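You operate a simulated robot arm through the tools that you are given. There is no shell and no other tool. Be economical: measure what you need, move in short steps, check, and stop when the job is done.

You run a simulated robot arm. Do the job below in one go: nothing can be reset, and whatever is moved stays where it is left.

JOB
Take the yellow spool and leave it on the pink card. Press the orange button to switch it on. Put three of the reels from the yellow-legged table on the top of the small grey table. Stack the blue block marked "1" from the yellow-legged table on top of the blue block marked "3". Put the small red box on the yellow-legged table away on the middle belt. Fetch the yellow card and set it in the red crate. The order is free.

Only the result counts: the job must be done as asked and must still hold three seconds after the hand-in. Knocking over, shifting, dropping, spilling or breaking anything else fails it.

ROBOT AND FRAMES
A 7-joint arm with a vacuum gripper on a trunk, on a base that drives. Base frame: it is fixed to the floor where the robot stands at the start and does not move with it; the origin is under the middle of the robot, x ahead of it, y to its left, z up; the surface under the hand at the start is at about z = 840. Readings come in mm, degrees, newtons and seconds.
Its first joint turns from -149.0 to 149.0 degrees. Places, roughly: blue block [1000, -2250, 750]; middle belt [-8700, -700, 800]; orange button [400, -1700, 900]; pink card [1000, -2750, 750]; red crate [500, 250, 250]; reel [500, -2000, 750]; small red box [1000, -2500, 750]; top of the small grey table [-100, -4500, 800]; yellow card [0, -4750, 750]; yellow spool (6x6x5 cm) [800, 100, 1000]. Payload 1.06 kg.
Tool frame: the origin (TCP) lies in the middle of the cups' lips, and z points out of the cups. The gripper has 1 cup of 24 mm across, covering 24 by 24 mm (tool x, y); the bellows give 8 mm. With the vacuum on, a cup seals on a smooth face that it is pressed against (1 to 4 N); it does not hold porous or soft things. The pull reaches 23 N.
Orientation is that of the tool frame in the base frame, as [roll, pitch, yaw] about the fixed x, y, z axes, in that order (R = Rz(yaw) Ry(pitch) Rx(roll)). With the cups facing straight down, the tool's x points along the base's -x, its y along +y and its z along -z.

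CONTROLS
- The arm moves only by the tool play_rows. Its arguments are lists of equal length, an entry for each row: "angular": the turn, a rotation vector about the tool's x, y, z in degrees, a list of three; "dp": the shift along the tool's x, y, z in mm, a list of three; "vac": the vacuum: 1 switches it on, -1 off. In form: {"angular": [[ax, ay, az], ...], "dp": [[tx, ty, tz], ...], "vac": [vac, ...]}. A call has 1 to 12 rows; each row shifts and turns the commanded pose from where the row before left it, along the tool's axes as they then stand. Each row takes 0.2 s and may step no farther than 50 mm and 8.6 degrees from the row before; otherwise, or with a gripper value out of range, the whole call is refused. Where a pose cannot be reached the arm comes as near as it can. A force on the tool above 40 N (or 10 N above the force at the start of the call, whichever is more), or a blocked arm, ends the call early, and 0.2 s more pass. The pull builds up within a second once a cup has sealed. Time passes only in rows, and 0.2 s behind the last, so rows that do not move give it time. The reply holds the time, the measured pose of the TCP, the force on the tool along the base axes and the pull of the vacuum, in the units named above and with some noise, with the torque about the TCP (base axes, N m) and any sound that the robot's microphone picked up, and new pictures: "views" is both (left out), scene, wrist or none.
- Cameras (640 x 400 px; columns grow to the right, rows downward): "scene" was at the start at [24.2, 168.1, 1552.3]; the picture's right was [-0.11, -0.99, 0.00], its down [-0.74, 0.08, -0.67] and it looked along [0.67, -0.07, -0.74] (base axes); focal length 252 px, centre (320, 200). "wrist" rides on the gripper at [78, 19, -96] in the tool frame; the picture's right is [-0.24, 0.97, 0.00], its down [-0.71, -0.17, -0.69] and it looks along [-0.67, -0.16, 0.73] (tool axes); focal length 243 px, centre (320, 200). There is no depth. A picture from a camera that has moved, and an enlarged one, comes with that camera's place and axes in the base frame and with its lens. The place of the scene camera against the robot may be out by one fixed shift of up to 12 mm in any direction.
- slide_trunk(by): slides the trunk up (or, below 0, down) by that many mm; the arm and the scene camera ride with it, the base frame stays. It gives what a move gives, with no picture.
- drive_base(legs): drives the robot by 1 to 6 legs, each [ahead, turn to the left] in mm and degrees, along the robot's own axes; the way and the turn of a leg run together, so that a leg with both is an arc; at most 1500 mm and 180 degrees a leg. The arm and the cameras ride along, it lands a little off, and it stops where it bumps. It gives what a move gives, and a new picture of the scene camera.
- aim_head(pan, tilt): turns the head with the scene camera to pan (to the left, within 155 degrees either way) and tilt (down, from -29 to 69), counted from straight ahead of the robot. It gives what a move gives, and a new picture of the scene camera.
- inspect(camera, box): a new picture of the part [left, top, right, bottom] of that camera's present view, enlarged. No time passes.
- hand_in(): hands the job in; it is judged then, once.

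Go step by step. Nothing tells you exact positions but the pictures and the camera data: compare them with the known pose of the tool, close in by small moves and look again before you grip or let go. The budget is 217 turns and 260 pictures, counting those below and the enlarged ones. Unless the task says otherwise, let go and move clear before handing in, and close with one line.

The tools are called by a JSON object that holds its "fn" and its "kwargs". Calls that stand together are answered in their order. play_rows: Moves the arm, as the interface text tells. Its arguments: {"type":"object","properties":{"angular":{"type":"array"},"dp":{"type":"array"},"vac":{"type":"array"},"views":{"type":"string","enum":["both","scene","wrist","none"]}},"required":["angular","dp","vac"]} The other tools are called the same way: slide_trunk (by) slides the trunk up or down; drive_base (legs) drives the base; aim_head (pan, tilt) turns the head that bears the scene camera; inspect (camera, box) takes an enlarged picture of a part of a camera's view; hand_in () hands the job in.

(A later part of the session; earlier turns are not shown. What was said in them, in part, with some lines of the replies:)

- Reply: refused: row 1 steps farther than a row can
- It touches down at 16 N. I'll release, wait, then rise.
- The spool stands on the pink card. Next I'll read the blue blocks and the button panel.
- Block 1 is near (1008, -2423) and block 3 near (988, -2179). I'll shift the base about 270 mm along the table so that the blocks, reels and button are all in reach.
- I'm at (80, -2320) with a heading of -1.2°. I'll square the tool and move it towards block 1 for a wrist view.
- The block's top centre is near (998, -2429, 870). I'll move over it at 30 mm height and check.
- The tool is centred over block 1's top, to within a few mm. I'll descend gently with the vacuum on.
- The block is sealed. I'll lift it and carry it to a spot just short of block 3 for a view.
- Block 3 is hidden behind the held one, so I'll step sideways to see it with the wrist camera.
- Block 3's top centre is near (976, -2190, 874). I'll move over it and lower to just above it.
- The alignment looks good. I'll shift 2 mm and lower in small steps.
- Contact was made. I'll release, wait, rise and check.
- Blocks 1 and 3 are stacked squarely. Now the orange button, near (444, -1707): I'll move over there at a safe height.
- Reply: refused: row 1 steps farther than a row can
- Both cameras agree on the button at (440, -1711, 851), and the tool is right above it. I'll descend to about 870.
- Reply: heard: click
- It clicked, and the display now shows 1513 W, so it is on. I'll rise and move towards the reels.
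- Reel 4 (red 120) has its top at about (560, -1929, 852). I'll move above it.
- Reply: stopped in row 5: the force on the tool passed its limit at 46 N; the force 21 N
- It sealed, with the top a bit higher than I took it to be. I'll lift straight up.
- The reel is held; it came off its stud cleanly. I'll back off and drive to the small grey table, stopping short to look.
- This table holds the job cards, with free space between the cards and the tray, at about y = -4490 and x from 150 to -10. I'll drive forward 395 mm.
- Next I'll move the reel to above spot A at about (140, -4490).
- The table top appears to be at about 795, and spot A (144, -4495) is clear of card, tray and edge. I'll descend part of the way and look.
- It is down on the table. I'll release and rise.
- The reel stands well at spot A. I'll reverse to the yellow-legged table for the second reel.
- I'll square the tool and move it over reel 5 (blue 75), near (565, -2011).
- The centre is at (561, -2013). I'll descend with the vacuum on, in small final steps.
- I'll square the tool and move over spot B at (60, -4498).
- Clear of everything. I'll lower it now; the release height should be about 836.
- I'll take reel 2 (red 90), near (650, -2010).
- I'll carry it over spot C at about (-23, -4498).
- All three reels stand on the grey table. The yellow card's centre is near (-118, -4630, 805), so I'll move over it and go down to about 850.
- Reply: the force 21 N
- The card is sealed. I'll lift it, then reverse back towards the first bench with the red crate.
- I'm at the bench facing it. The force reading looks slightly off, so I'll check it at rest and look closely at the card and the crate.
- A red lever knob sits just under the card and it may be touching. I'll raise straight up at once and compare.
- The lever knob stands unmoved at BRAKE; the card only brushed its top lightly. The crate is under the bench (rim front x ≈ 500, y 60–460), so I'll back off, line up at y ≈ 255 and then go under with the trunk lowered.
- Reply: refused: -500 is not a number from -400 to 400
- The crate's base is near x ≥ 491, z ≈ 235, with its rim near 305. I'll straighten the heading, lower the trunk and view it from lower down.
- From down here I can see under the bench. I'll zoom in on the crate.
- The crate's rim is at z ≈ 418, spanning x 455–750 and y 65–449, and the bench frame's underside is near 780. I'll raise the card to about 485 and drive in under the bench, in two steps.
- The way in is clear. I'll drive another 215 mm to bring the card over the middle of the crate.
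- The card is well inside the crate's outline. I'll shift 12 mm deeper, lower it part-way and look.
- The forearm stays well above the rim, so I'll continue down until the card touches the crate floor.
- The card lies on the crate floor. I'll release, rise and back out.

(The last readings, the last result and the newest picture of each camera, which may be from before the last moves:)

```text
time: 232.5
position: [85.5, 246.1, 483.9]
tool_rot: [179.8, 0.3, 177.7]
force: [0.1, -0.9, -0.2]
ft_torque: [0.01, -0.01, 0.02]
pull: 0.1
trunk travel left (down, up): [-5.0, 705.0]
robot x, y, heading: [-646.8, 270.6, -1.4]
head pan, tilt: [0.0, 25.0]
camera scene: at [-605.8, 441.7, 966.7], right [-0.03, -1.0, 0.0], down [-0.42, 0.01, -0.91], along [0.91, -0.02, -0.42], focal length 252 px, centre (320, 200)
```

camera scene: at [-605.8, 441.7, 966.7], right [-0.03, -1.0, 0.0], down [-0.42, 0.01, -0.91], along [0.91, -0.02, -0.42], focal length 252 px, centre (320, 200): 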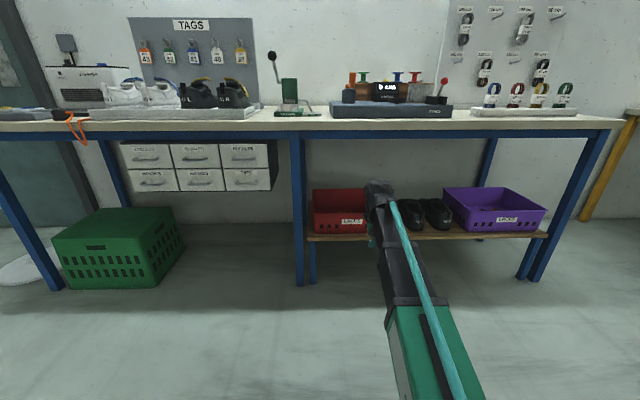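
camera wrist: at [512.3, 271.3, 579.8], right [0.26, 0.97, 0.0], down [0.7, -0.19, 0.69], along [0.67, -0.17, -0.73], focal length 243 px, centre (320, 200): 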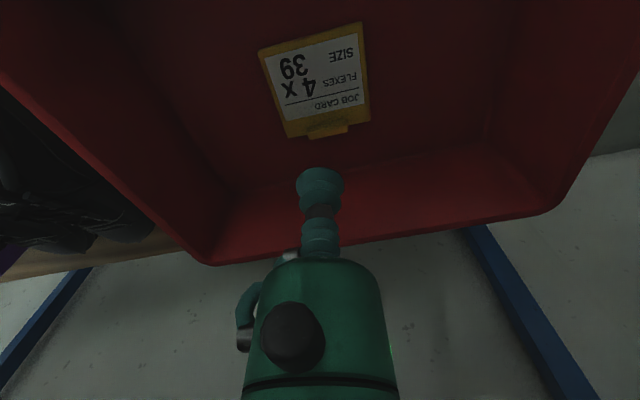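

The yellow card lies in the red crate. I'll raise the trunk again and drive to the yellow-legged table for the small red box.

{"fn": "slide_trunk", "kwargs": {"by": 400}}

{"fn": "slide_trunk", "kwargs": {"by": 120}}

{"fn": "aim_head", "kwargs": {"pan": 0, "tilt": 40}}

{"fn": "drive_base", "kwargs": {"legs": [[0, -88.6], [1400, 0], [1380, 0], [0, 90], [550, 0]]}}

```text
time: 236.3
position: [86.5, 246.4, 885.2]
tool_rot: [179.9, 0.3, 177.7]
force: [-0.3, 1.5, 0.1]
ft_torque: [0.02, 0.0, -0.01]
pull: 0.1
trunk travel left (down, up): [-405.0, 305.0]
robot x, y, heading: [-647.6, 262.2, -1.2]
head pan, tilt: [0.0, 25.0]
```

```text
time: 237.8
position: [86.5, 246.5, 1004.7]
tool_rot: [179.9, 0.3, 177.7]
force: [0.0, -0.3, 0.3]
ft_torque: [-0.01, -0.03, 0.04]
pull: 0.0
trunk travel left (down, up): [-525.0, 185.0]
robot x, y, heading: [-653.7, 264.0, -1.4]
head pan, tilt: [0.0, 25.0]
```

```text
time: 238.6
position: [87.4, 245.9, 1003.8]
tool_rot: [179.9, 0.3, 177.7]
force: [-0.2, -0.1, -0.7]
ft_torque: [-0.02, -0.01, 0.0]
pull: 0.0
trunk travel left (down, up): [-525.0, 185.0]
robot x, y, heading: [-651.7, 266.4, -1.5]
head pan, tilt: [0.0, 40.0]
camera scene: at [-612.9, 441.9, 1463.4], right [-0.03, -1.0, 0.0], down [-0.64, 0.02, -0.77], along [0.77, -0.02, -0.64], focal length 252 px, centre (320, 200)
```

scene: 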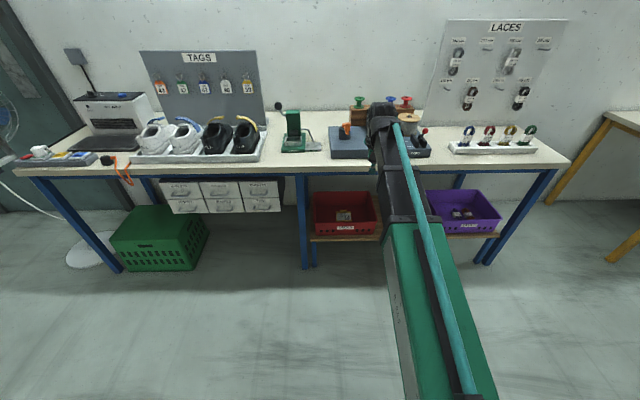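

```text
time: 262.6
position: [383.2, -2564.3, 1005.9]
tool_rot: [180.0, 0.3, 175.5]
force: [0.2, -0.5, 0.3]
ft_torque: [0.02, -0.01, 0.0]
pull: 0.1
trunk travel left (down, up): [-525.0, 185.0]
robot x, y, heading: [-350.0, -2513.2, -3.9]
head pan, tilt: [0.0, 40.0]
camera scene: at [-308.6, -2341.3, 1463.4], right [-0.07, -1.0, 0.0], down [-0.64, 0.04, -0.77], along [0.76, -0.05, -0.64], focal length 252 px, centre (320, 200)
```

scene: 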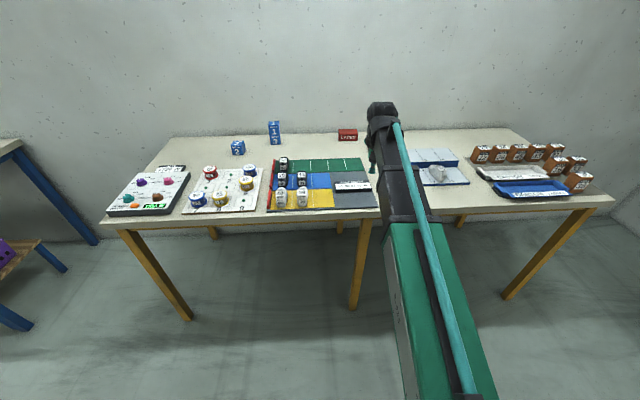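

{"fn": "drive_base", "kwargs": {"legs": [[0, 3.9], [420, 0]]}}

{"fn": "play_rows", "kwargs": {"angular": [[0, 0, 0], [0, 0, 0], [0, 0, 0]], "dp": [[-40, 0, 0], [-40, 0, 0], [-30, 0, 20]], "vac": [-1, -1, -1]}}

```text
time: 265.5
position: [793.0, -2505.7, 1004.1]
tool_rot: [179.9, 0.3, 179.9]
force: [0.4, -0.5, -0.1]
ft_torque: [0.05, -0.03, 0.01]
pull: 0.1
trunk travel left (down, up): [-525.0, 185.0]
robot x, y, heading: [57.4, -2510.4, 0.7]
head pan, tilt: [0.0, 40.0]
camera scene: at [86.3, -2335.4, 1463.4], right [0.01, -1.0, 0.0], down [-0.64, -0.01, -0.77], along [0.77, 0.01, -0.64], focal length 252 px, centre (320, 200)
```

scene: 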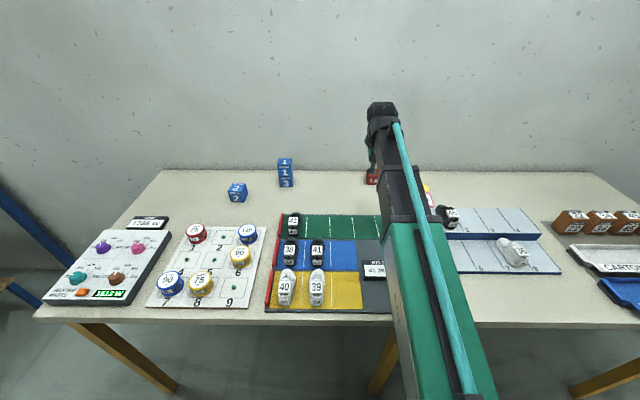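

```text
time: 266.3
position: [904.4, -2507.5, 985.6]
tool_rot: [180.0, 0.3, 179.7]
force: [0.2, 0.9, -0.4]
ft_torque: [0.01, 0.01, 0.04]
pull: 0.0
trunk travel left (down, up): [-525.0, 185.0]
robot x, y, heading: [55.6, -2515.4, 0.6]
head pan, tilt: [0.0, 40.0]
camera scene: at [86.2, -2335.4, 1463.4], right [0.01, -1.0, 0.0], down [-0.64, -0.01, -0.77], along [0.77, 0.01, -0.64], focal length 252 px, centre (320, 200)
camera wrist: at [825.4, -2487.7, 1081.0], right [0.24, 0.97, 0.0], down [0.7, -0.18, 0.69], along [0.67, -0.16, -0.73], focal length 243 px, centre (320, 200)
```

scene: 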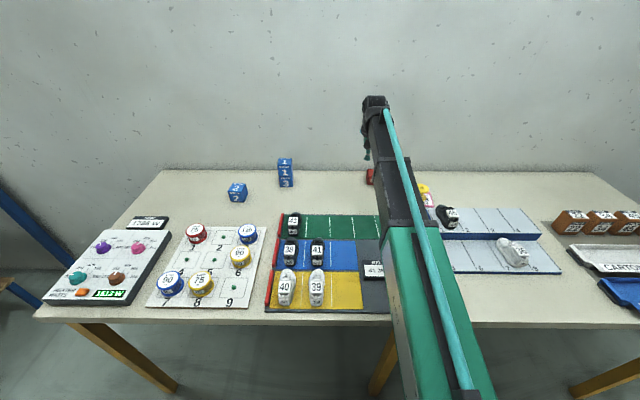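
wrist: 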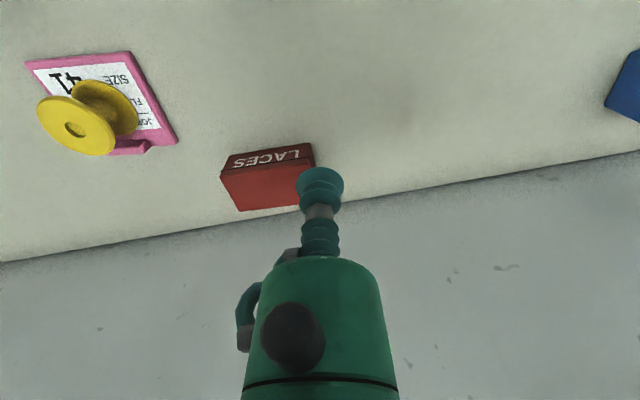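

The small red box marked LACES has its top near (993, -2586, 862). I'll move nearer and look again.

{"fn": "play_rows", "kwargs": {"angular": [[0, 0, 0], [0, 0, 0], [0, 0, 0]], "dp": [[-22, -26, 15], [-22, -26, 15], [-22, -26, 15]], "vac": [-1, -1, -1], "views": "wrist"}}

{"fn": "inspect", "kwargs": {"camera": "wrist", "box": [220, 60, 420, 200]}}

{"fn": "inspect", "kwargs": {"camera": "scene", "box": [340, 140, 440, 220]}}

```text
time: 267.1
position: [970.3, -2584.6, 936.0]
tool_rot: [179.8, 0.3, 179.8]
force: [0.4, 1.4, 0.7]
ft_torque: [-0.02, 0.0, 0.01]
pull: 0.0
trunk travel left (down, up): [-525.0, 185.0]
robot x, y, heading: [61.2, -2510.8, 0.7]
head pan, tilt: [0.0, 40.0]
camera wrist: at [890.7, -2565.4, 1031.3], right [0.24, 0.97, 0.0], down [0.7, -0.18, 0.69], along [0.67, -0.16, -0.73], focal length 243 px, centre (320, 200)
```

wrist: 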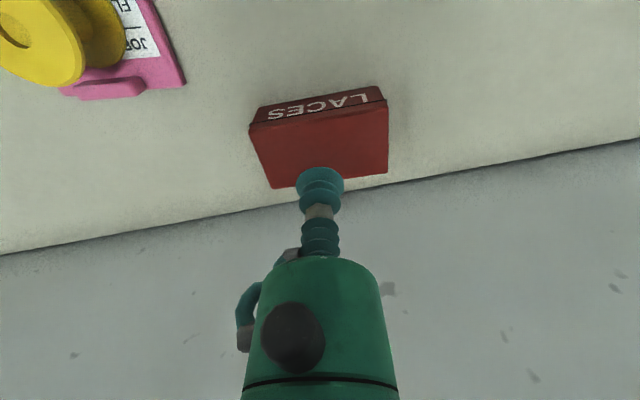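

```text
2.86 times, centred on (320, 130) of wrist
camera zoom: at [890.7, -2565.4, 1031.3], right [0.24, 0.97, 0.0], down [0.7, -0.18, 0.69], along [0.67, -0.16, -0.73], focal length 693 px, centre (320, 400)
```

zoom: 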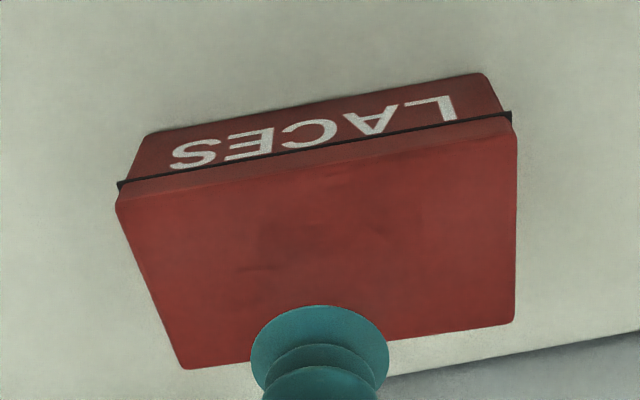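

```text
5.00 times, centred on (390, 180) of scene
camera zoom: at [86.3, -2335.5, 1463.4], right [0.01, -1.0, 0.0], down [-0.64, -0.01, -0.77], along [0.77, 0.01, -0.64], focal length 1258 px, centre (-30, 300)
```

zoom: 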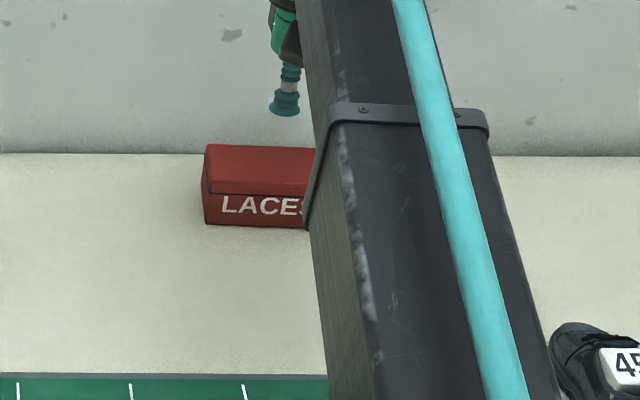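

The top centre is at (1000, -2588). I'll move over it and descend with care.

{"fn": "play_rows", "kwargs": {"angular": [[0, 0, 0], [0, 0, 0], [0, 0, 0], [0, 0, 0], [0, 0, 0], [0, 0, 0], [0, 0, 0], [0, 0, 0]], "dp": [[-29, -3, 25], [0, 0, 25], [0, 0, 10], [0, 0, 4], [0, 0, 4], [0, 0, 4], [0, 0, 0], [0, 0, 0]], "vac": [1, 1, 1, 1, 1, 1, 1, 1], "views": "wrist"}}

```text
time: 268.9
position: [997.0, -2586.0, 868.9]
tool_rot: [179.9, 0.3, 179.8]
force: [-0.3, -0.2, -0.9]
ft_torque: [-0.02, -0.01, -0.01]
pull: 23.1
trunk travel left (down, up): [-525.0, 185.0]
robot x, y, heading: [58.9, -2516.7, 0.5]
head pan, tilt: [0.0, 40.0]
camera wrist: at [918.3, -2567.4, 963.0], right [0.24, 0.97, 0.0], down [0.7, -0.18, 0.69], along [0.67, -0.16, -0.73], focal length 243 px, centre (320, 200)
```

wrist: 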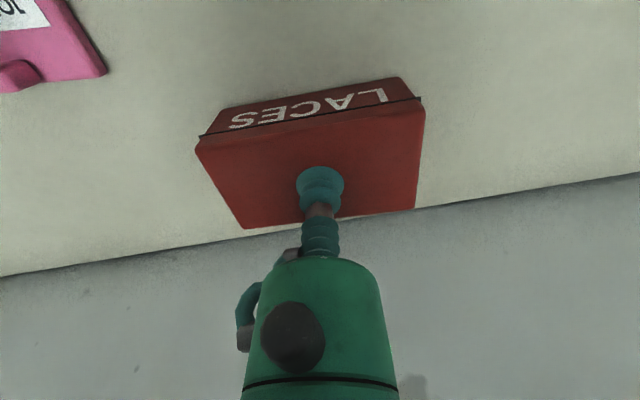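

It's sealed. I'll lift and pull in a little.

{"fn": "play_rows", "kwargs": {"angular": [[0, 0, 0], [0, 0, 0], [0, 0, 0], [0, 0, 0], [0, 0, 0], [0, 0, 0], [0, 0, 0], [0, 0, 0]], "dp": [[0, 0, -6], [0, 0, -15], [0, 0, -40], [0, 0, -45], [0, 0, -45], [45, 0, 0], [45, 0, 0], [45, 0, 0]], "vac": [1, 1, 1, 1, 1, 1, 1, 1], "views": "both"}}

{"fn": "drive_base", "kwargs": {"legs": [[-600, 0], [0, 180]]}}

```text
time: 270.7
position: [858.7, -2584.3, 1022.4]
tool_rot: [179.8, 0.3, 179.7]
force: [0.5, 0.4, -0.5]
ft_torque: [-0.03, 0.03, 0.02]
pull: 22.9
trunk travel left (down, up): [-525.0, 185.0]
robot x, y, heading: [51.7, -2512.4, 0.6]
head pan, tilt: [0.0, 40.0]
camera scene: at [86.0, -2335.3, 1463.4], right [0.01, -1.0, 0.0], down [-0.64, -0.01, -0.77], along [0.77, 0.01, -0.64], focal length 252 px, centre (320, 200)
camera wrist: at [781.1, -2563.8, 1116.9], right [0.24, 0.97, 0.0], down [0.7, -0.18, 0.69], along [0.67, -0.16, -0.73], focal length 243 px, centre (320, 200)
```

scene: 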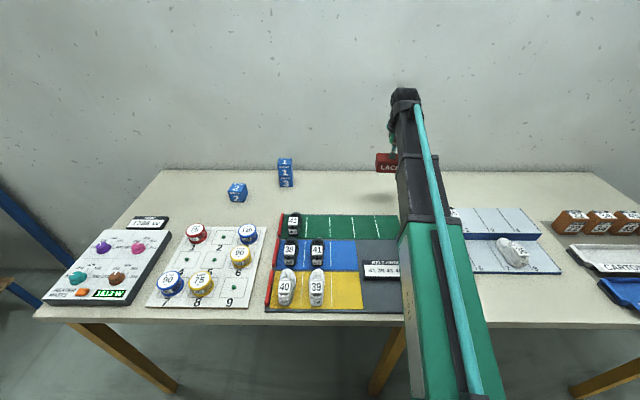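
wrist: 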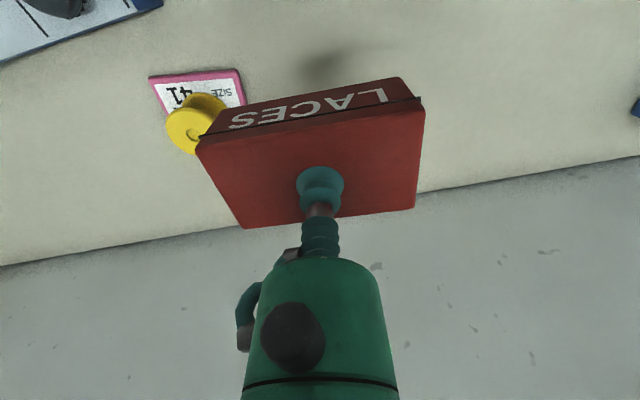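

```text
time: 281.6
position: [-1332.6, -2496.4, 1021.7]
tool_rot: [179.9, 0.3, 3.4]
force: [-0.3, -0.2, -1.2]
ft_torque: [-0.02, -0.02, 0.01]
pull: 22.9
trunk travel left (down, up): [-525.0, 185.0]
robot x, y, heading: [-528.4, -2518.9, -175.9]
head pan, tilt: [0.0, 40.0]
camera scene: at [-563.4, -2684.2, 1463.4], right [-0.07, 1.0, 0.0], down [0.64, 0.05, -0.77], along [-0.76, -0.06, -0.64], focal length 252 px, centre (320, 200)
```

scene: 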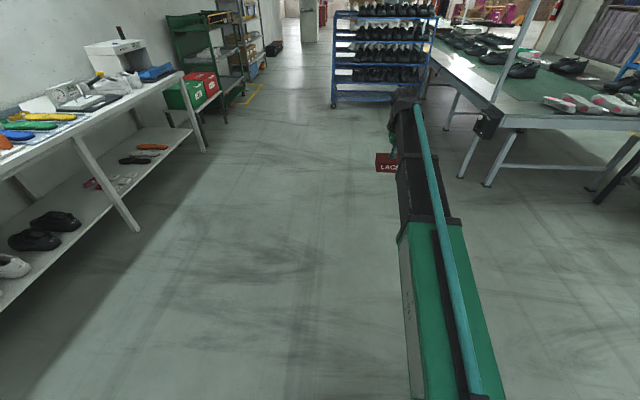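

The box is held. I'll look ahead down the hall to find the belts.

{"fn": "aim_head", "kwargs": {"pan": -10, "tilt": 12}}

{"fn": "inspect", "kwargs": {"camera": "scene", "box": [160, 60, 480, 260]}}

```text
time: 282.5
position: [-1332.9, -2495.9, 1022.1]
tool_rot: [180.0, 0.2, 3.2]
force: [-0.5, 0.3, -1.1]
ft_torque: [0.01, 0.01, 0.02]
pull: 23.0
trunk travel left (down, up): [-525.0, 185.0]
robot x, y, heading: [-530.1, -2522.9, -176.1]
head pan, tilt: [-10.0, 12.0]
camera scene: at [-571.3, -2668.5, 1507.8], right [0.1, 0.99, 0.0], down [0.21, -0.02, -0.98], along [-0.97, 0.1, -0.21], focal length 252 px, centre (320, 200)
```

scene: 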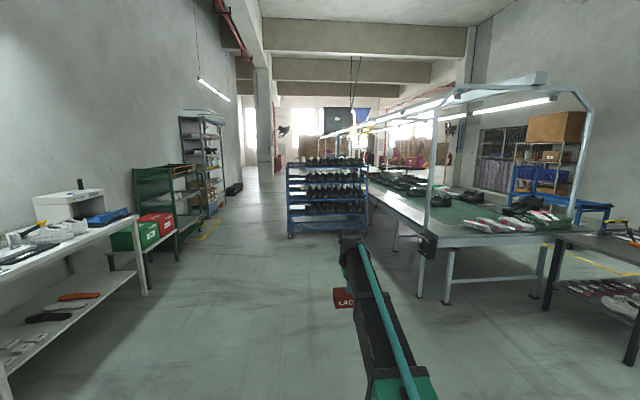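

```text
2.00 times, centred on (320, 160) of scene
camera zoom: at [-571.3, -2668.5, 1507.8], right [0.1, 0.99, 0.0], down [0.21, -0.02, -0.98], along [-0.97, 0.1, -0.21], focal length 503 px, centre (320, 280)
```

zoom: 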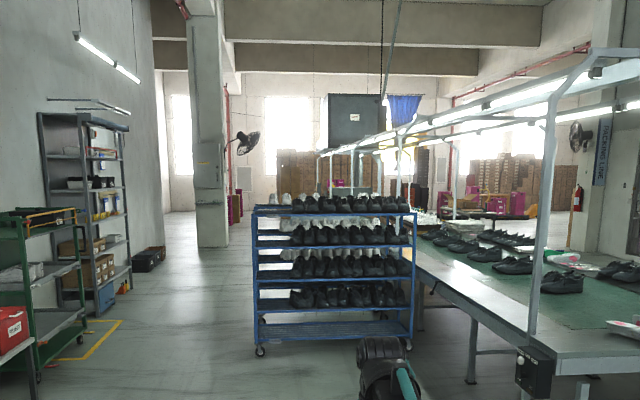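

The belt line runs along -x at y from about -1450 to 0, with a shoe rack at x ≈ -4700 beside it. I'll drive down the aisle at y ≈ -3400 in stages.

{"fn": "drive_base", "kwargs": {"legs": [[0, 20], [1080, 0], [1080, 0], [0, -24], [1200, 0]]}}

```text
time: 301.6
position: [-4558.9, -3533.3, 1022.0]
tool_rot: [179.8, 0.3, 4.3]
force: [0.4, 0.9, -0.8]
ft_torque: [-0.03, 0.01, -0.02]
pull: 23.3
trunk travel left (down, up): [-525.0, 185.0]
robot x, y, heading: [-3752.7, -3538.5, -174.9]
head pan, tilt: [-10.0, 12.0]
camera scene: at [-3794.1, -3691.3, 1507.8], right [0.08, 1.0, 0.0], down [0.21, -0.02, -0.98], along [-0.97, 0.08, -0.21], focal length 252 px, centre (320, 200)
```

scene: 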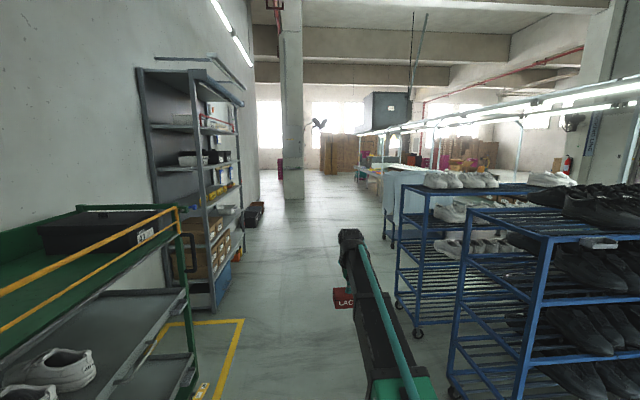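

The aisle is clear, centred at y ≈ -3500. I'll continue ahead about 2.8 m.

{"fn": "drive_base", "kwargs": {"legs": [[0, -5.5], [1400, 0], [1400, 0]]}}

{"fn": "aim_head", "kwargs": {"pan": -45, "tilt": 20}}

```text
time: 315.5
position: [-7322.9, -3320.1, 1021.3]
tool_rot: [179.9, 0.3, -4.6]
force: [-0.6, -0.2, -1.1]
ft_torque: [0.01, 0.03, -0.02]
pull: 22.6
trunk travel left (down, up): [-525.0, 185.0]
robot x, y, heading: [-6524.1, -3449.6, 176.3]
head pan, tilt: [-10.0, 12.0]
camera scene: at [-6591.8, -3594.0, 1507.8], right [0.24, 0.97, 0.0], down [0.2, -0.05, -0.98], along [-0.95, 0.23, -0.21], focal length 252 px, centre (320, 200)
```

scene: 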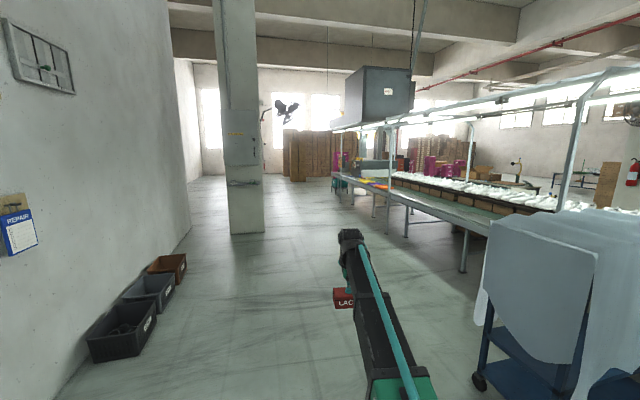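

```text
time: 316.5
position: [-7322.3, -3319.3, 1021.8]
tool_rot: [179.9, 0.2, -4.5]
force: [-1.2, -1.0, -0.4]
ft_torque: [-0.05, 0.04, -0.04]
pull: 22.7
trunk travel left (down, up): [-525.0, 185.0]
robot x, y, heading: [-6530.1, -3448.9, 176.4]
head pan, tilt: [-45.0, 20.0]
camera scene: at [-6562.8, -3546.2, 1494.8], right [0.75, 0.66, 0.0], down [0.23, -0.26, -0.94], along [-0.62, 0.7, -0.34], focal length 252 px, centre (320, 200)
```

scene: 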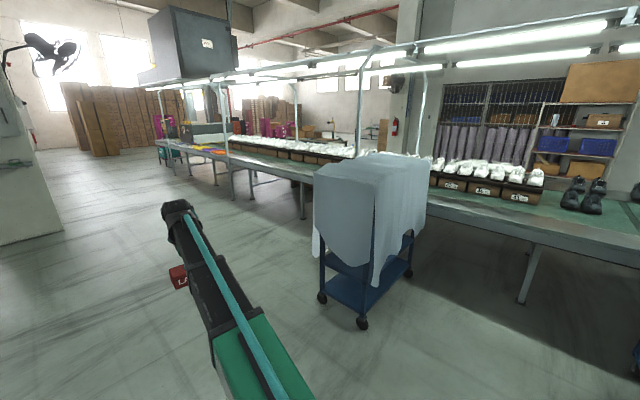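

{"fn": "inspect", "kwargs": {"camera": "scene", "box": [140, 90, 380, 220]}}

{"fn": "inspect", "kwargs": {"camera": "scene", "box": [400, 140, 640, 270]}}

```text
2.67 times, centred on (260, 155) of scene
camera zoom: at [-6562.8, -3546.2, 1494.8], right [0.75, 0.66, 0.0], down [0.23, -0.26, -0.94], along [-0.62, 0.7, -0.34], focal length 671 px, centre (480, 320)
```

zoom: 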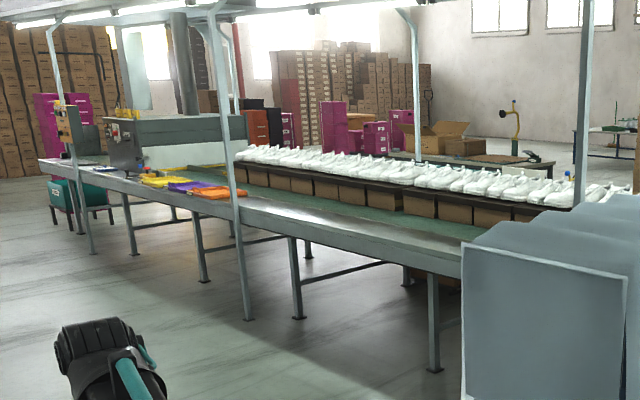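

```text
2.67 times, centred on (520, 205) of scene
camera zoom: at [-6562.8, -3546.2, 1494.8], right [0.75, 0.66, 0.0], down [0.23, -0.26, -0.94], along [-0.62, 0.7, -0.34], focal length 671 px, centre (-213, 187)
```

zoom: 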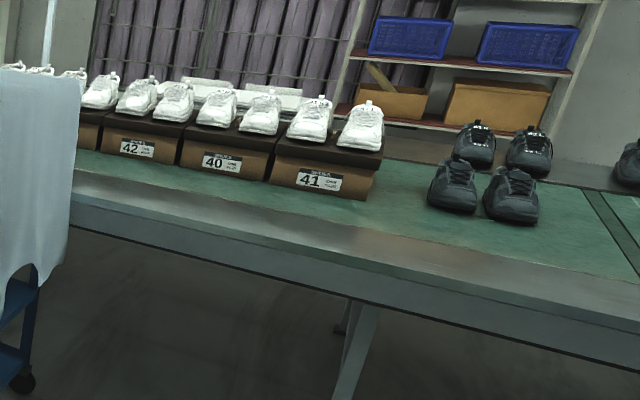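

The line has belts in series: a seam near x ≈ -6000 starts the middle belt, which runs on past x = -8700 with a free green strip on the near side. I'll drive to x ≈ -8650 and face it.

{"fn": "aim_head", "kwargs": {"pan": 0, "tilt": 30}}

{"fn": "drive_base", "kwargs": {"legs": [[1060, 0], [1060, 0], [0, -86.5], [800, 0]]}}

```text
time: 317.6
position: [-7322.9, -3321.2, 1023.1]
tool_rot: [179.9, 0.3, -4.5]
force: [0.6, -0.9, -0.5]
ft_torque: [-0.01, -0.03, -0.02]
pull: 22.5
trunk travel left (down, up): [-525.0, 185.0]
robot x, y, heading: [-6523.9, -3454.8, 176.6]
head pan, tilt: [0.0, 30.0]
camera scene: at [-6591.5, -3610.2, 1478.8], right [0.06, 1.0, 0.0], down [0.5, -0.03, -0.87], along [-0.86, 0.06, -0.5], focal length 252 px, centre (320, 200)
```

scene: 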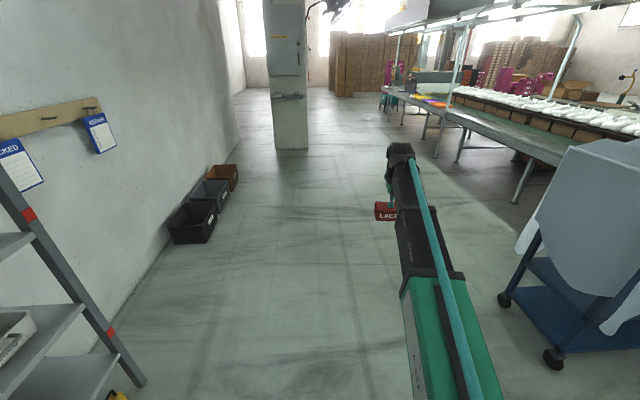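

```text
time: 335.8
position: [-8452.1, -1692.6, 1021.7]
tool_rot: [-180.0, 0.2, -94.4]
force: [-0.1, 0.5, -2.2]
ft_torque: [0.02, -0.01, -0.04]
pull: 22.3
trunk travel left (down, up): [-525.0, 185.0]
robot x, y, heading: [-8580.7, -2490.1, 86.5]
head pan, tilt: [0.0, 30.0]
camera scene: at [-8756.9, -2426.7, 1478.7], right [1.0, -0.06, 0.0], down [-0.03, -0.5, -0.87], along [0.05, 0.86, -0.5], focal length 252 px, centre (320, 200)
```

scene: 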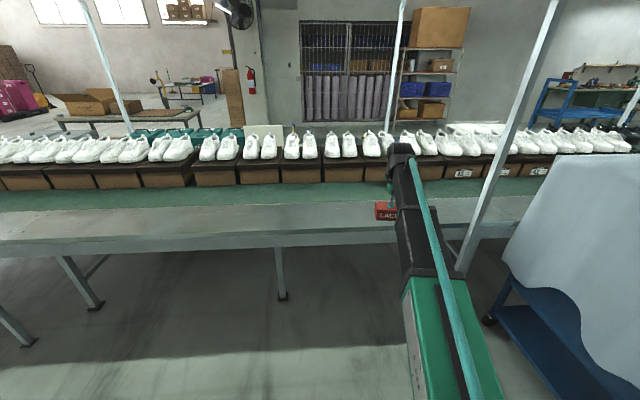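

The green strip in front of the shoe boxes spans y ≈ -1298 to -1105. I'll drive 490 mm closer and look from above.

{"fn": "drive_base", "kwargs": {"legs": [[0, 3.5], [490, 0]]}}

{"fn": "inspect", "kwargs": {"camera": "wrist", "box": [0, 0, 640, 400]}}

{"fn": "inspect", "kwargs": {"camera": "scene", "box": [160, 130, 480, 330]}}

```text
time: 339.0
position: [-8498.2, -1208.2, 1021.7]
tool_rot: [179.9, 0.2, -91.0]
force: [-0.3, 0.0, -1.1]
ft_torque: [-0.02, 0.04, 0.03]
pull: 23.5
trunk travel left (down, up): [-525.0, 185.0]
robot x, y, heading: [-8581.7, -2007.9, 90.2]
head pan, tilt: [0.0, 30.0]
camera scene: at [-8759.1, -1957.8, 1478.7], right [1.0, 0.0, 0.0], down [0.0, -0.5, -0.87], along [0.0, 0.87, -0.5], focal length 252 px, centre (320, 200)
```

scene: 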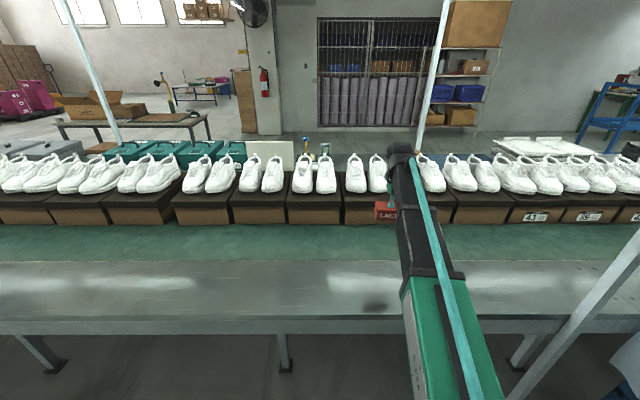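

```text
1.00 times, centred on (320, 200) of wrist (not enlarged: the box is as wide or as high as the picture)
camera zoom: at [-8519.0, -1285.7, 1116.6], right [-0.97, 0.25, 0.0], down [0.19, 0.7, 0.69], along [0.17, 0.67, -0.73], focal length 243 px, centre (320, 200)
```

zoom: 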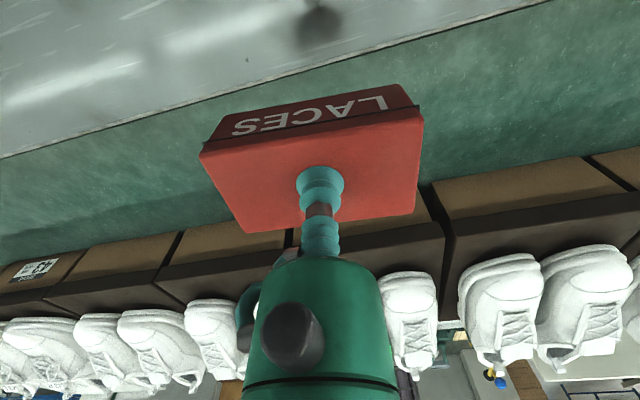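

```text
2.00 times, centred on (320, 230) of scene
camera zoom: at [-8759.1, -1957.8, 1478.7], right [1.0, 0.0, 0.0], down [0.0, -0.5, -0.87], along [0.0, 0.87, -0.5], focal length 503 px, centre (320, 140)
```

zoom: 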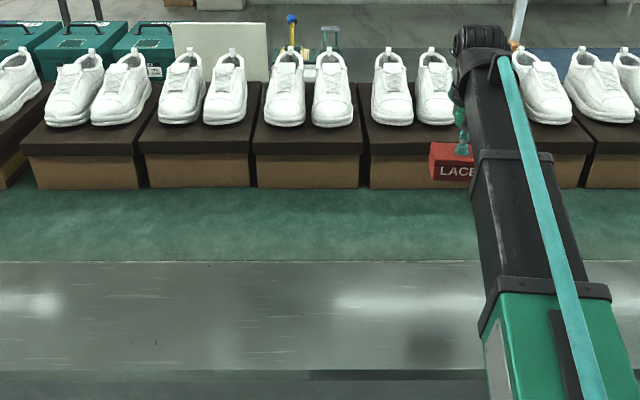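

Triangulation puts the belt surface at z ≈ 773 and the green strip at y ≈ -1205 to -960. I'll drive 120 mm closer so the box is over its middle.

{"fn": "drive_base", "kwargs": {"legs": [[120, 0]]}}

{"fn": "inspect", "kwargs": {"camera": "wrist", "box": [0, 0, 640, 400]}}

```text
time: 340.3
position: [-8496.3, -1085.7, 1021.1]
tool_rot: [179.9, 0.3, -91.2]
force: [0.5, 0.8, -0.9]
ft_torque: [-0.01, -0.02, 0.0]
pull: 22.8
trunk travel left (down, up): [-525.0, 185.0]
robot x, y, heading: [-8578.3, -1887.3, 89.8]
head pan, tilt: [0.0, 30.0]
camera scene: at [-8758.7, -1836.5, 1478.7], right [1.0, 0.0, 0.0], down [0.0, -0.5, -0.87], along [0.0, 0.87, -0.5], focal length 252 px, centre (320, 200)
```

scene: 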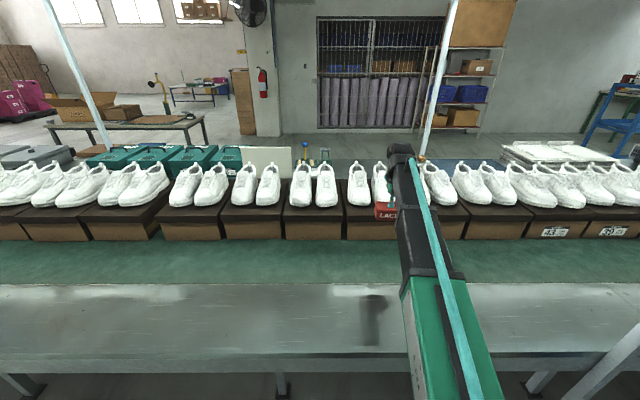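

```text
1.00 times, centred on (320, 200) of wrist (not enlarged: the box is as wide or as high as the picture)
camera zoom: at [-8517.9, -1164.7, 1116.4], right [-0.97, 0.25, 0.0], down [0.19, 0.7, 0.69], along [0.17, 0.67, -0.73], focal length 243 px, centre (320, 200)
```

zoom: 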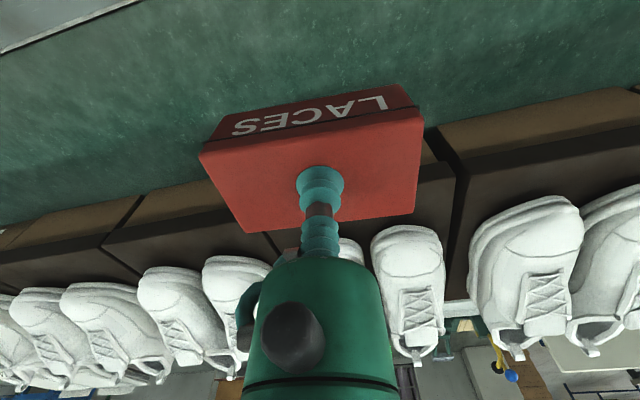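

The box is over the strip's middle (strip y -1194 to -949, TCP at -1086). I'll descend part of the way and check.

{"fn": "play_rows", "kwargs": {"angular": [[0, 0, 0], [0, 0, 0], [0, 0, 0], [0, 0, 0]], "dp": [[0, 0, 40], [0, 0, 40], [0, 0, 40], [0, 0, 20]], "vac": [1, 1, 1, 1], "views": "both"}}

{"fn": "inspect", "kwargs": {"camera": "scene", "box": [300, 180, 460, 300]}}

```text
time: 341.3
position: [-8498.0, -1084.6, 882.2]
tool_rot: [179.9, 0.3, -91.2]
force: [0.0, 0.7, -1.4]
ft_torque: [-0.01, -0.02, -0.01]
pull: 23.2
trunk travel left (down, up): [-525.0, 185.0]
robot x, y, heading: [-8577.0, -1890.4, 89.8]
head pan, tilt: [0.0, 30.0]
camera scene: at [-8758.7, -1836.9, 1478.8], right [1.0, 0.0, 0.0], down [0.0, -0.5, -0.87], along [0.0, 0.87, -0.5], focal length 252 px, centre (320, 200)
camera wrist: at [-8518.7, -1162.8, 977.5], right [-0.97, 0.25, 0.0], down [0.19, 0.7, 0.69], along [0.17, 0.67, -0.73], focal length 243 px, centre (320, 200)
```

scene: 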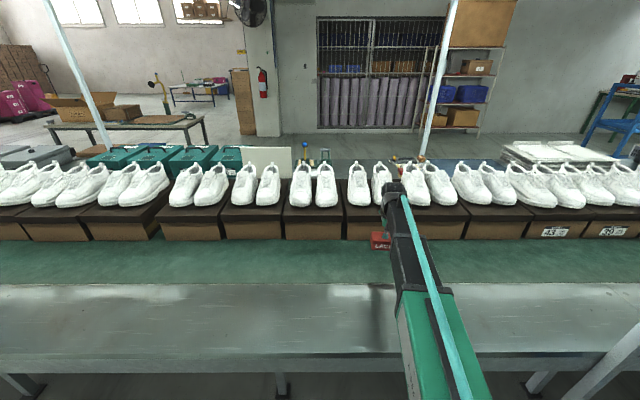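
wrist: 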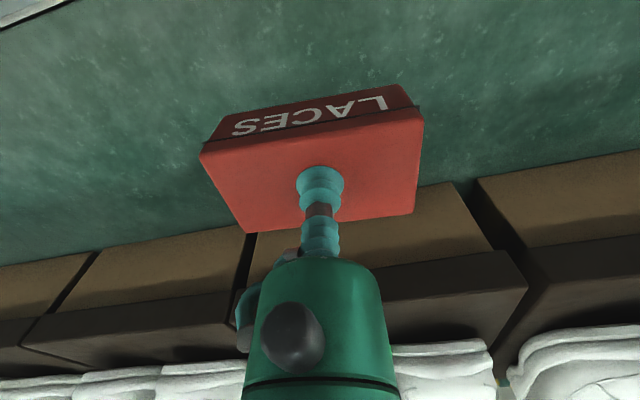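

```text
3.33 times, centred on (380, 240) of scene
camera zoom: at [-8758.7, -1836.9, 1478.8], right [1.0, 0.0, 0.0], down [0.0, -0.5, -0.87], along [0.0, 0.87, -0.5], focal length 838 px, centre (120, 67)
```

zoom: 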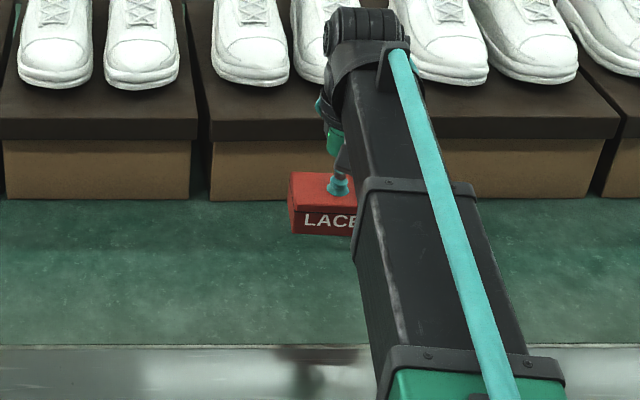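

{"fn": "play_rows", "kwargs": {"angular": [[0, 0, 0], [0, 0, 0], [0, 0, 0], [0, 0, 0], [0, 0, 0], [0, 0, 0]], "dp": [[0, 0, 25], [0, 0, 10], [0, 0, 5], [0, 0, 4], [0, 0, 3], [0, 0, 3]], "vac": [1, 1, 1, 1, 1, 1], "views": "none"}}

```text
time: 342.7
position: [-8497.1, -1085.8, 832.0]
tool_rot: [179.9, 0.3, -91.1]
force: [-0.2, -0.5, -1.0]
ft_torque: [0.0, -0.02, 0.0]
pull: 22.5
trunk travel left (down, up): [-525.0, 185.0]
robot x, y, heading: [-8576.5, -1888.5, 89.9]
head pan, tilt: [0.0, 30.0]
```

{"fn": "play_rows", "kwargs": {"angular": [[0, 0, 0], [0, 0, 0], [0, 0, 0], [0, 0, 0]], "dp": [[0, 0, 3], [0, 0, 3], [0, 0, 3], [0, 0, 0]], "vac": [1, 1, 1, 1], "views": "none"}}

{"fn": "inspect", "kwargs": {"camera": "scene", "box": [340, 220, 420, 280]}}

```text
time: 343.7
position: [-8497.1, -1085.5, 822.5]
tool_rot: [179.9, 0.3, -91.0]
force: [0.1, -0.5, -1.8]
ft_torque: [0.0, 0.01, 0.02]
pull: 23.2
trunk travel left (down, up): [-525.0, 185.0]
robot x, y, heading: [-8579.1, -1889.9, 89.7]
head pan, tilt: [0.0, 30.0]
```

```text
6.67 times, centred on (380, 250) of scene
camera zoom: at [-8758.7, -1837.0, 1478.7], right [1.0, 0.0, 0.0], down [0.0, -0.5, -0.87], along [0.0, 0.87, -0.5], focal length 1677 px, centre (-80, -133)
```

zoom: 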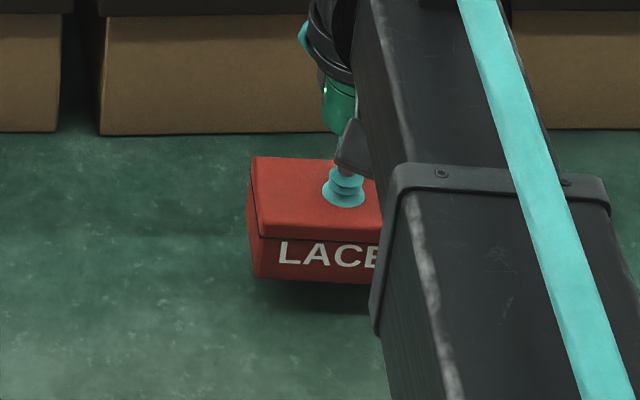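

There's still a gap, so I'll go on in small steps.

{"fn": "play_rows", "kwargs": {"angular": [[0, 0, 0], [0, 0, 0], [0, 0, 0], [0, 0, 0]], "dp": [[0, 0, 3], [0, 0, 3], [0, 0, 3], [0, 0, 0]], "vac": [1, 1, 1, 1], "views": "none"}}

{"fn": "inspect", "kwargs": {"camera": "scene", "box": [340, 220, 420, 280]}}

```text
time: 344.7
position: [-8497.9, -1087.3, 813.9]
tool_rot: [179.8, 0.3, -91.2]
force: [0.6, 0.4, -1.3]
ft_torque: [0.04, 0.01, -0.05]
pull: 23.1
trunk travel left (down, up): [-525.0, 185.0]
robot x, y, heading: [-8580.3, -1890.1, 89.9]
head pan, tilt: [0.0, 30.0]
```

```text
6.67 times, centred on (380, 250) of scene
camera zoom: at [-8758.7, -1837.0, 1478.7], right [1.0, 0.0, 0.0], down [0.0, -0.5, -0.87], along [0.0, 0.87, -0.5], focal length 1677 px, centre (-80, -133)
```

zoom: 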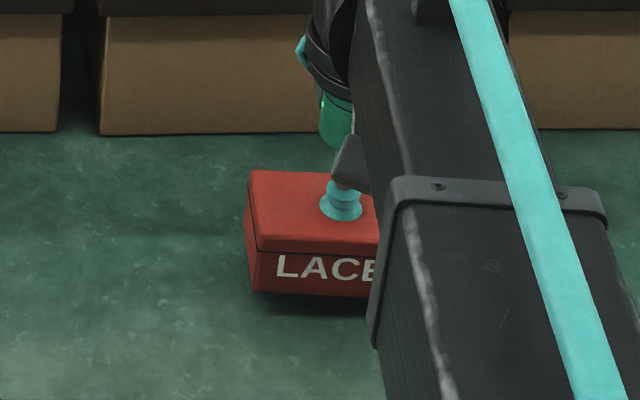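

{"fn": "play_rows", "kwargs": {"angular": [[0, 0, 0], [0, 0, 0], [0, 0, 0], [0, 0, 0]], "dp": [[0, 0, 3], [0, 0, 3], [0, 0, 2], [0, 0, 0]], "vac": [1, 1, 1, 1], "views": "none"}}

{"fn": "inspect", "kwargs": {"camera": "scene", "box": [340, 220, 420, 280]}}

```text
time: 345.7
position: [-8498.4, -1084.8, 805.4]
tool_rot: [-180.0, 0.4, -91.1]
force: [0.3, 0.1, -0.5]
ft_torque: [0.0, 0.03, -0.01]
pull: 23.3
trunk travel left (down, up): [-525.0, 185.0]
robot x, y, heading: [-8581.4, -1891.5, 89.5]
head pan, tilt: [0.0, 30.0]
```

```text
6.67 times, centred on (380, 250) of scene
camera zoom: at [-8758.7, -1837.0, 1478.7], right [1.0, 0.0, 0.0], down [0.0, -0.5, -0.87], along [0.0, 0.87, -0.5], focal length 1677 px, centre (-80, -133)
```

zoom: 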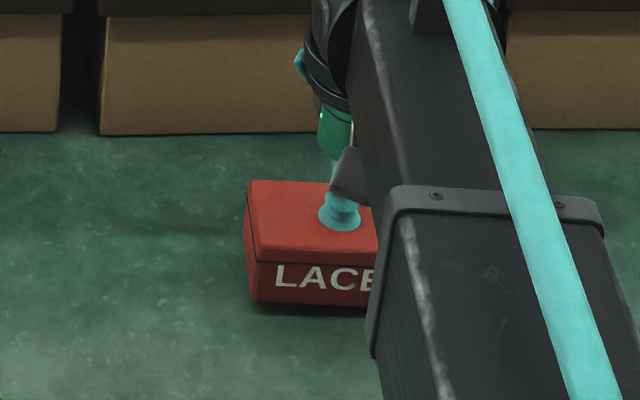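

{"fn": "play_rows", "kwargs": {"angular": [[0, 0, 0], [0, 0, 0], [0, 0, 0], [0, 0, 0]], "dp": [[0, 0, 3], [0, 0, 2], [0, 0, 2], [0, 0, 0]], "vac": [1, 1, 1, 1], "views": "none"}}

```text
time: 346.7
position: [-8497.4, -1085.2, 798.5]
tool_rot: [-180.0, 0.3, -91.1]
force: [0.5, 0.3, -1.5]
ft_torque: [0.0, 0.0, -0.01]
pull: 22.6
trunk travel left (down, up): [-525.0, 185.0]
robot x, y, heading: [-8579.3, -1891.7, 89.9]
head pan, tilt: [0.0, 30.0]
```

{"fn": "play_rows", "kwargs": {"angular": [[0, 0, 0], [0, 0, 0], [0, 0, 0], [0, 0, 0]], "dp": [[0, 0, 2], [0, 0, 2], [0, 0, 2], [0, 0, 0]], "vac": [1, 1, 1, 1], "views": "none"}}

{"fn": "inspect", "kwargs": {"camera": "scene", "box": [340, 220, 420, 280]}}

```text
time: 347.7
position: [-8497.8, -1084.6, 794.1]
tool_rot: [179.9, 0.4, -91.1]
force: [3.1, 6.0, 15.6]
ft_torque: [-0.09, -0.03, 0.02]
pull: 22.3
trunk travel left (down, up): [-525.0, 185.0]
robot x, y, heading: [-8580.9, -1887.1, 89.8]
head pan, tilt: [0.0, 30.0]
```

```text
6.67 times, centred on (380, 250) of scene
camera zoom: at [-8758.6, -1838.1, 1478.9], right [1.0, 0.0, 0.0], down [0.0, -0.5, -0.87], along [0.0, 0.87, -0.5], focal length 1677 px, centre (-80, -133)
```

zoom: 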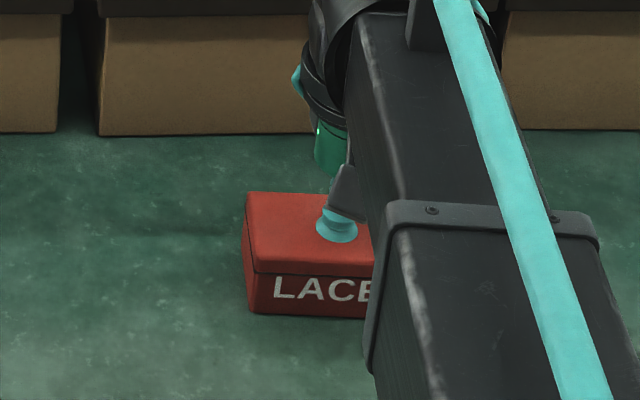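

It touched down on the belt. I'll release, rise clear and check.

{"fn": "play_rows", "kwargs": {"angular": [[0, 0, 0], [0, 0, 0], [0, 0, 0], [0, 0, 0], [0, 0, 0], [0, 0, 0], [0, 0, 0], [0, 0, 0], [0, 0, 0], [0, 0, 0]], "dp": [[0, 0, -1], [0, 0, 0], [0, 0, 0], [0, 0, 0], [0, 0, 0], [0, 0, -5], [0, 0, -20], [0, 0, -45], [0, 0, -45], [0, 0, -45]], "vac": [-1, -1, -1, -1, -1, -1, -1, -1, -1, -1], "views": "both"}}

{"fn": "aim_head", "kwargs": {"pan": 60, "tilt": 18}}

{"fn": "aim_head", "kwargs": {"pan": -60, "tilt": 18}}

```text
time: 349.9
position: [-8500.4, -1085.3, 957.5]
tool_rot: [179.9, 0.3, -91.1]
force: [-0.1, 0.1, -0.3]
ft_torque: [0.0, 0.0, 0.0]
pull: 0.0
trunk travel left (down, up): [-525.0, 185.0]
robot x, y, heading: [-8582.6, -1889.0, 89.9]
head pan, tilt: [0.0, 30.0]
camera scene: at [-8758.7, -1837.2, 1478.7], right [1.0, 0.0, 0.0], down [0.0, -0.5, -0.87], along [0.0, 0.87, -0.5], focal length 252 px, centre (320, 200)
camera wrist: at [-8520.8, -1163.5, 1052.5], right [-0.97, 0.25, 0.0], down [0.19, 0.7, 0.69], along [0.17, 0.67, -0.73], focal length 243 px, centre (320, 200)
```

scene: 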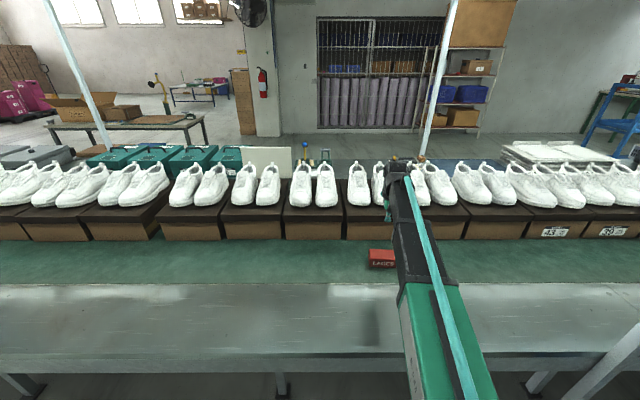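
wrist: 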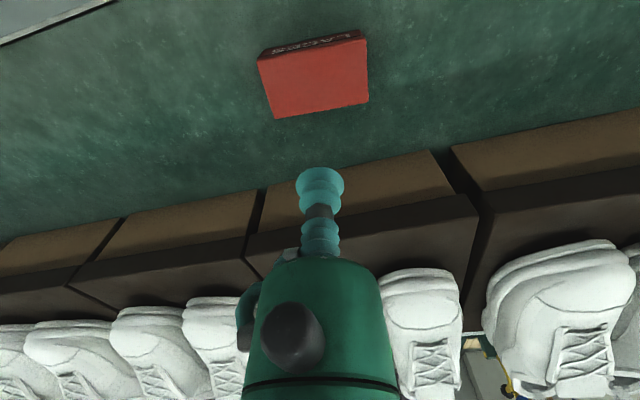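

```text
time: 351.2
position: [-8500.0, -1085.7, 956.2]
tool_rot: [179.9, 0.2, -91.1]
force: [-0.2, 0.8, -0.7]
ft_torque: [0.03, -0.04, 0.03]
pull: 0.0
trunk travel left (down, up): [-525.0, 185.0]
robot x, y, heading: [-8578.3, -1890.3, 90.0]
head pan, tilt: [60.0, 18.0]
camera scene: at [-8839.7, -1880.5, 1498.0], right [0.5, 0.86, 0.0], down [0.27, -0.16, -0.95], along [-0.82, 0.48, -0.31], focal length 252 px, centre (320, 200)
```

scene: 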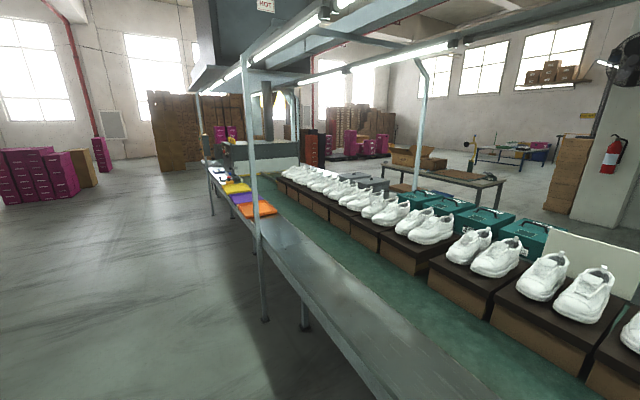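

```text
time: 353.2
position: [-8500.0, -1085.4, 957.1]
tool_rot: [179.8, 0.3, -91.1]
force: [-0.6, -0.9, -0.9]
ft_torque: [-0.01, -0.03, 0.01]
pull: 0.1
trunk travel left (down, up): [-525.0, 185.0]
robot x, y, heading: [-8578.2, -1888.9, 89.6]
head pan, tilt: [-60.0, 18.0]
camera scene: at [-8678.1, -1881.1, 1498.1], right [0.5, -0.87, 0.0], down [-0.27, -0.15, -0.95], along [0.82, 0.47, -0.31], focal length 252 px, centre (320, 200)
```

scene: 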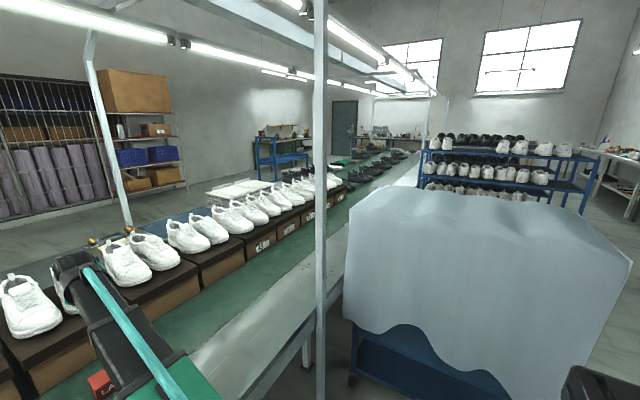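

The box sits squarely on the belt. I'll check for the seams so as to be sure this is the middle belt.

{"fn": "inspect", "kwargs": {"camera": "scene", "box": [300, 130, 440, 230]}}

{"fn": "aim_head", "kwargs": {"pan": 60, "tilt": 18}}

{"fn": "inspect", "kwargs": {"camera": "scene", "box": [190, 110, 350, 230]}}

```text
4.00 times, centred on (370, 180) of scene
camera zoom: at [-8678.1, -1881.1, 1498.1], right [0.5, -0.87, 0.0], down [-0.27, -0.15, -0.95], along [0.82, 0.47, -0.31], focal length 1006 px, centre (120, 280)
```

zoom: 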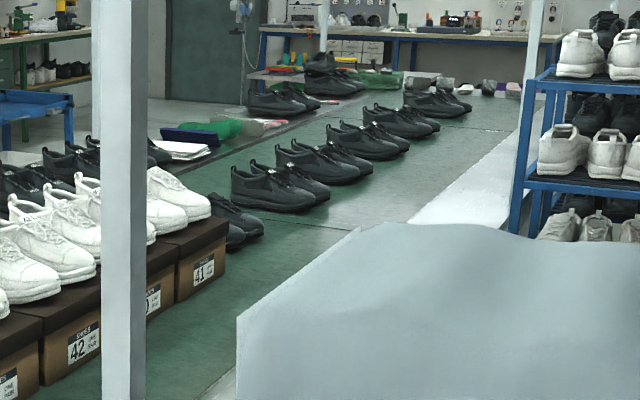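

```text
time: 355.2
position: [-8499.8, -1084.8, 956.6]
tool_rot: [179.9, 0.3, -91.1]
force: [0.1, -0.6, 0.1]
ft_torque: [-0.01, -0.01, -0.02]
pull: 0.0
trunk travel left (down, up): [-525.0, 185.0]
robot x, y, heading: [-8580.8, -1891.4, 90.0]
head pan, tilt: [60.0, 18.0]
camera scene: at [-8839.7, -1880.5, 1498.0], right [0.5, 0.86, 0.0], down [0.27, -0.16, -0.95], along [-0.82, 0.48, -0.31], focal length 252 px, centre (320, 200)
```

scene: 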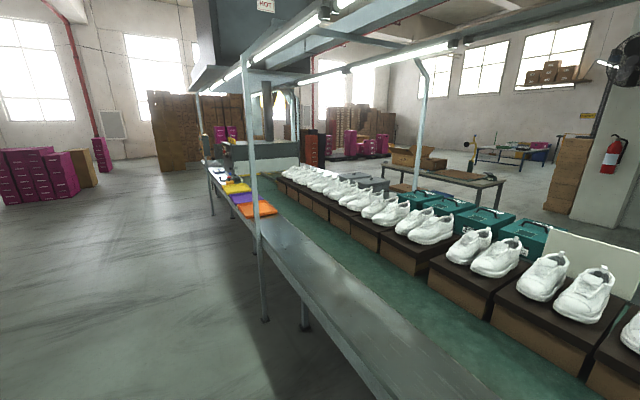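

```text
3.33 times, centred on (270, 170) of scene
camera zoom: at [-8839.7, -1880.5, 1498.0], right [0.5, 0.86, 0.0], down [0.27, -0.16, -0.95], along [-0.82, 0.48, -0.31], focal length 838 px, centre (487, 300)
```

zoom: 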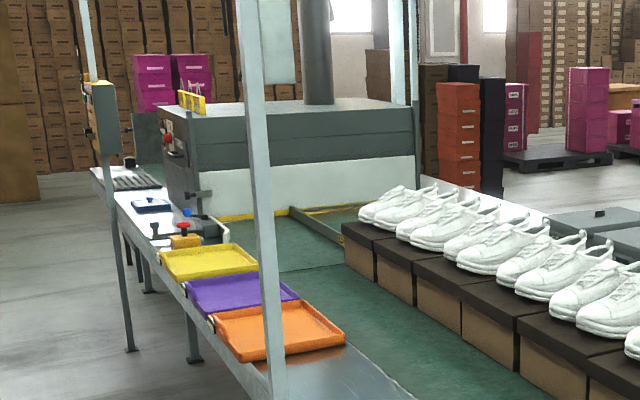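

The belt section I used runs from a seam at x ≈ -6030 to one at x ≈ -11330, centred on -8700, so it is the middle belt. The box sits squarely on it and the arm is clear, so I'm handing in.

{"fn": "hand_in", "kwargs": {}}

```text
The job is handed in.
```

All six parts of the job are done and handed in; the only slip was the yellow card lightly brushing the red brake knob on the bench, which did not look moved afterwards.
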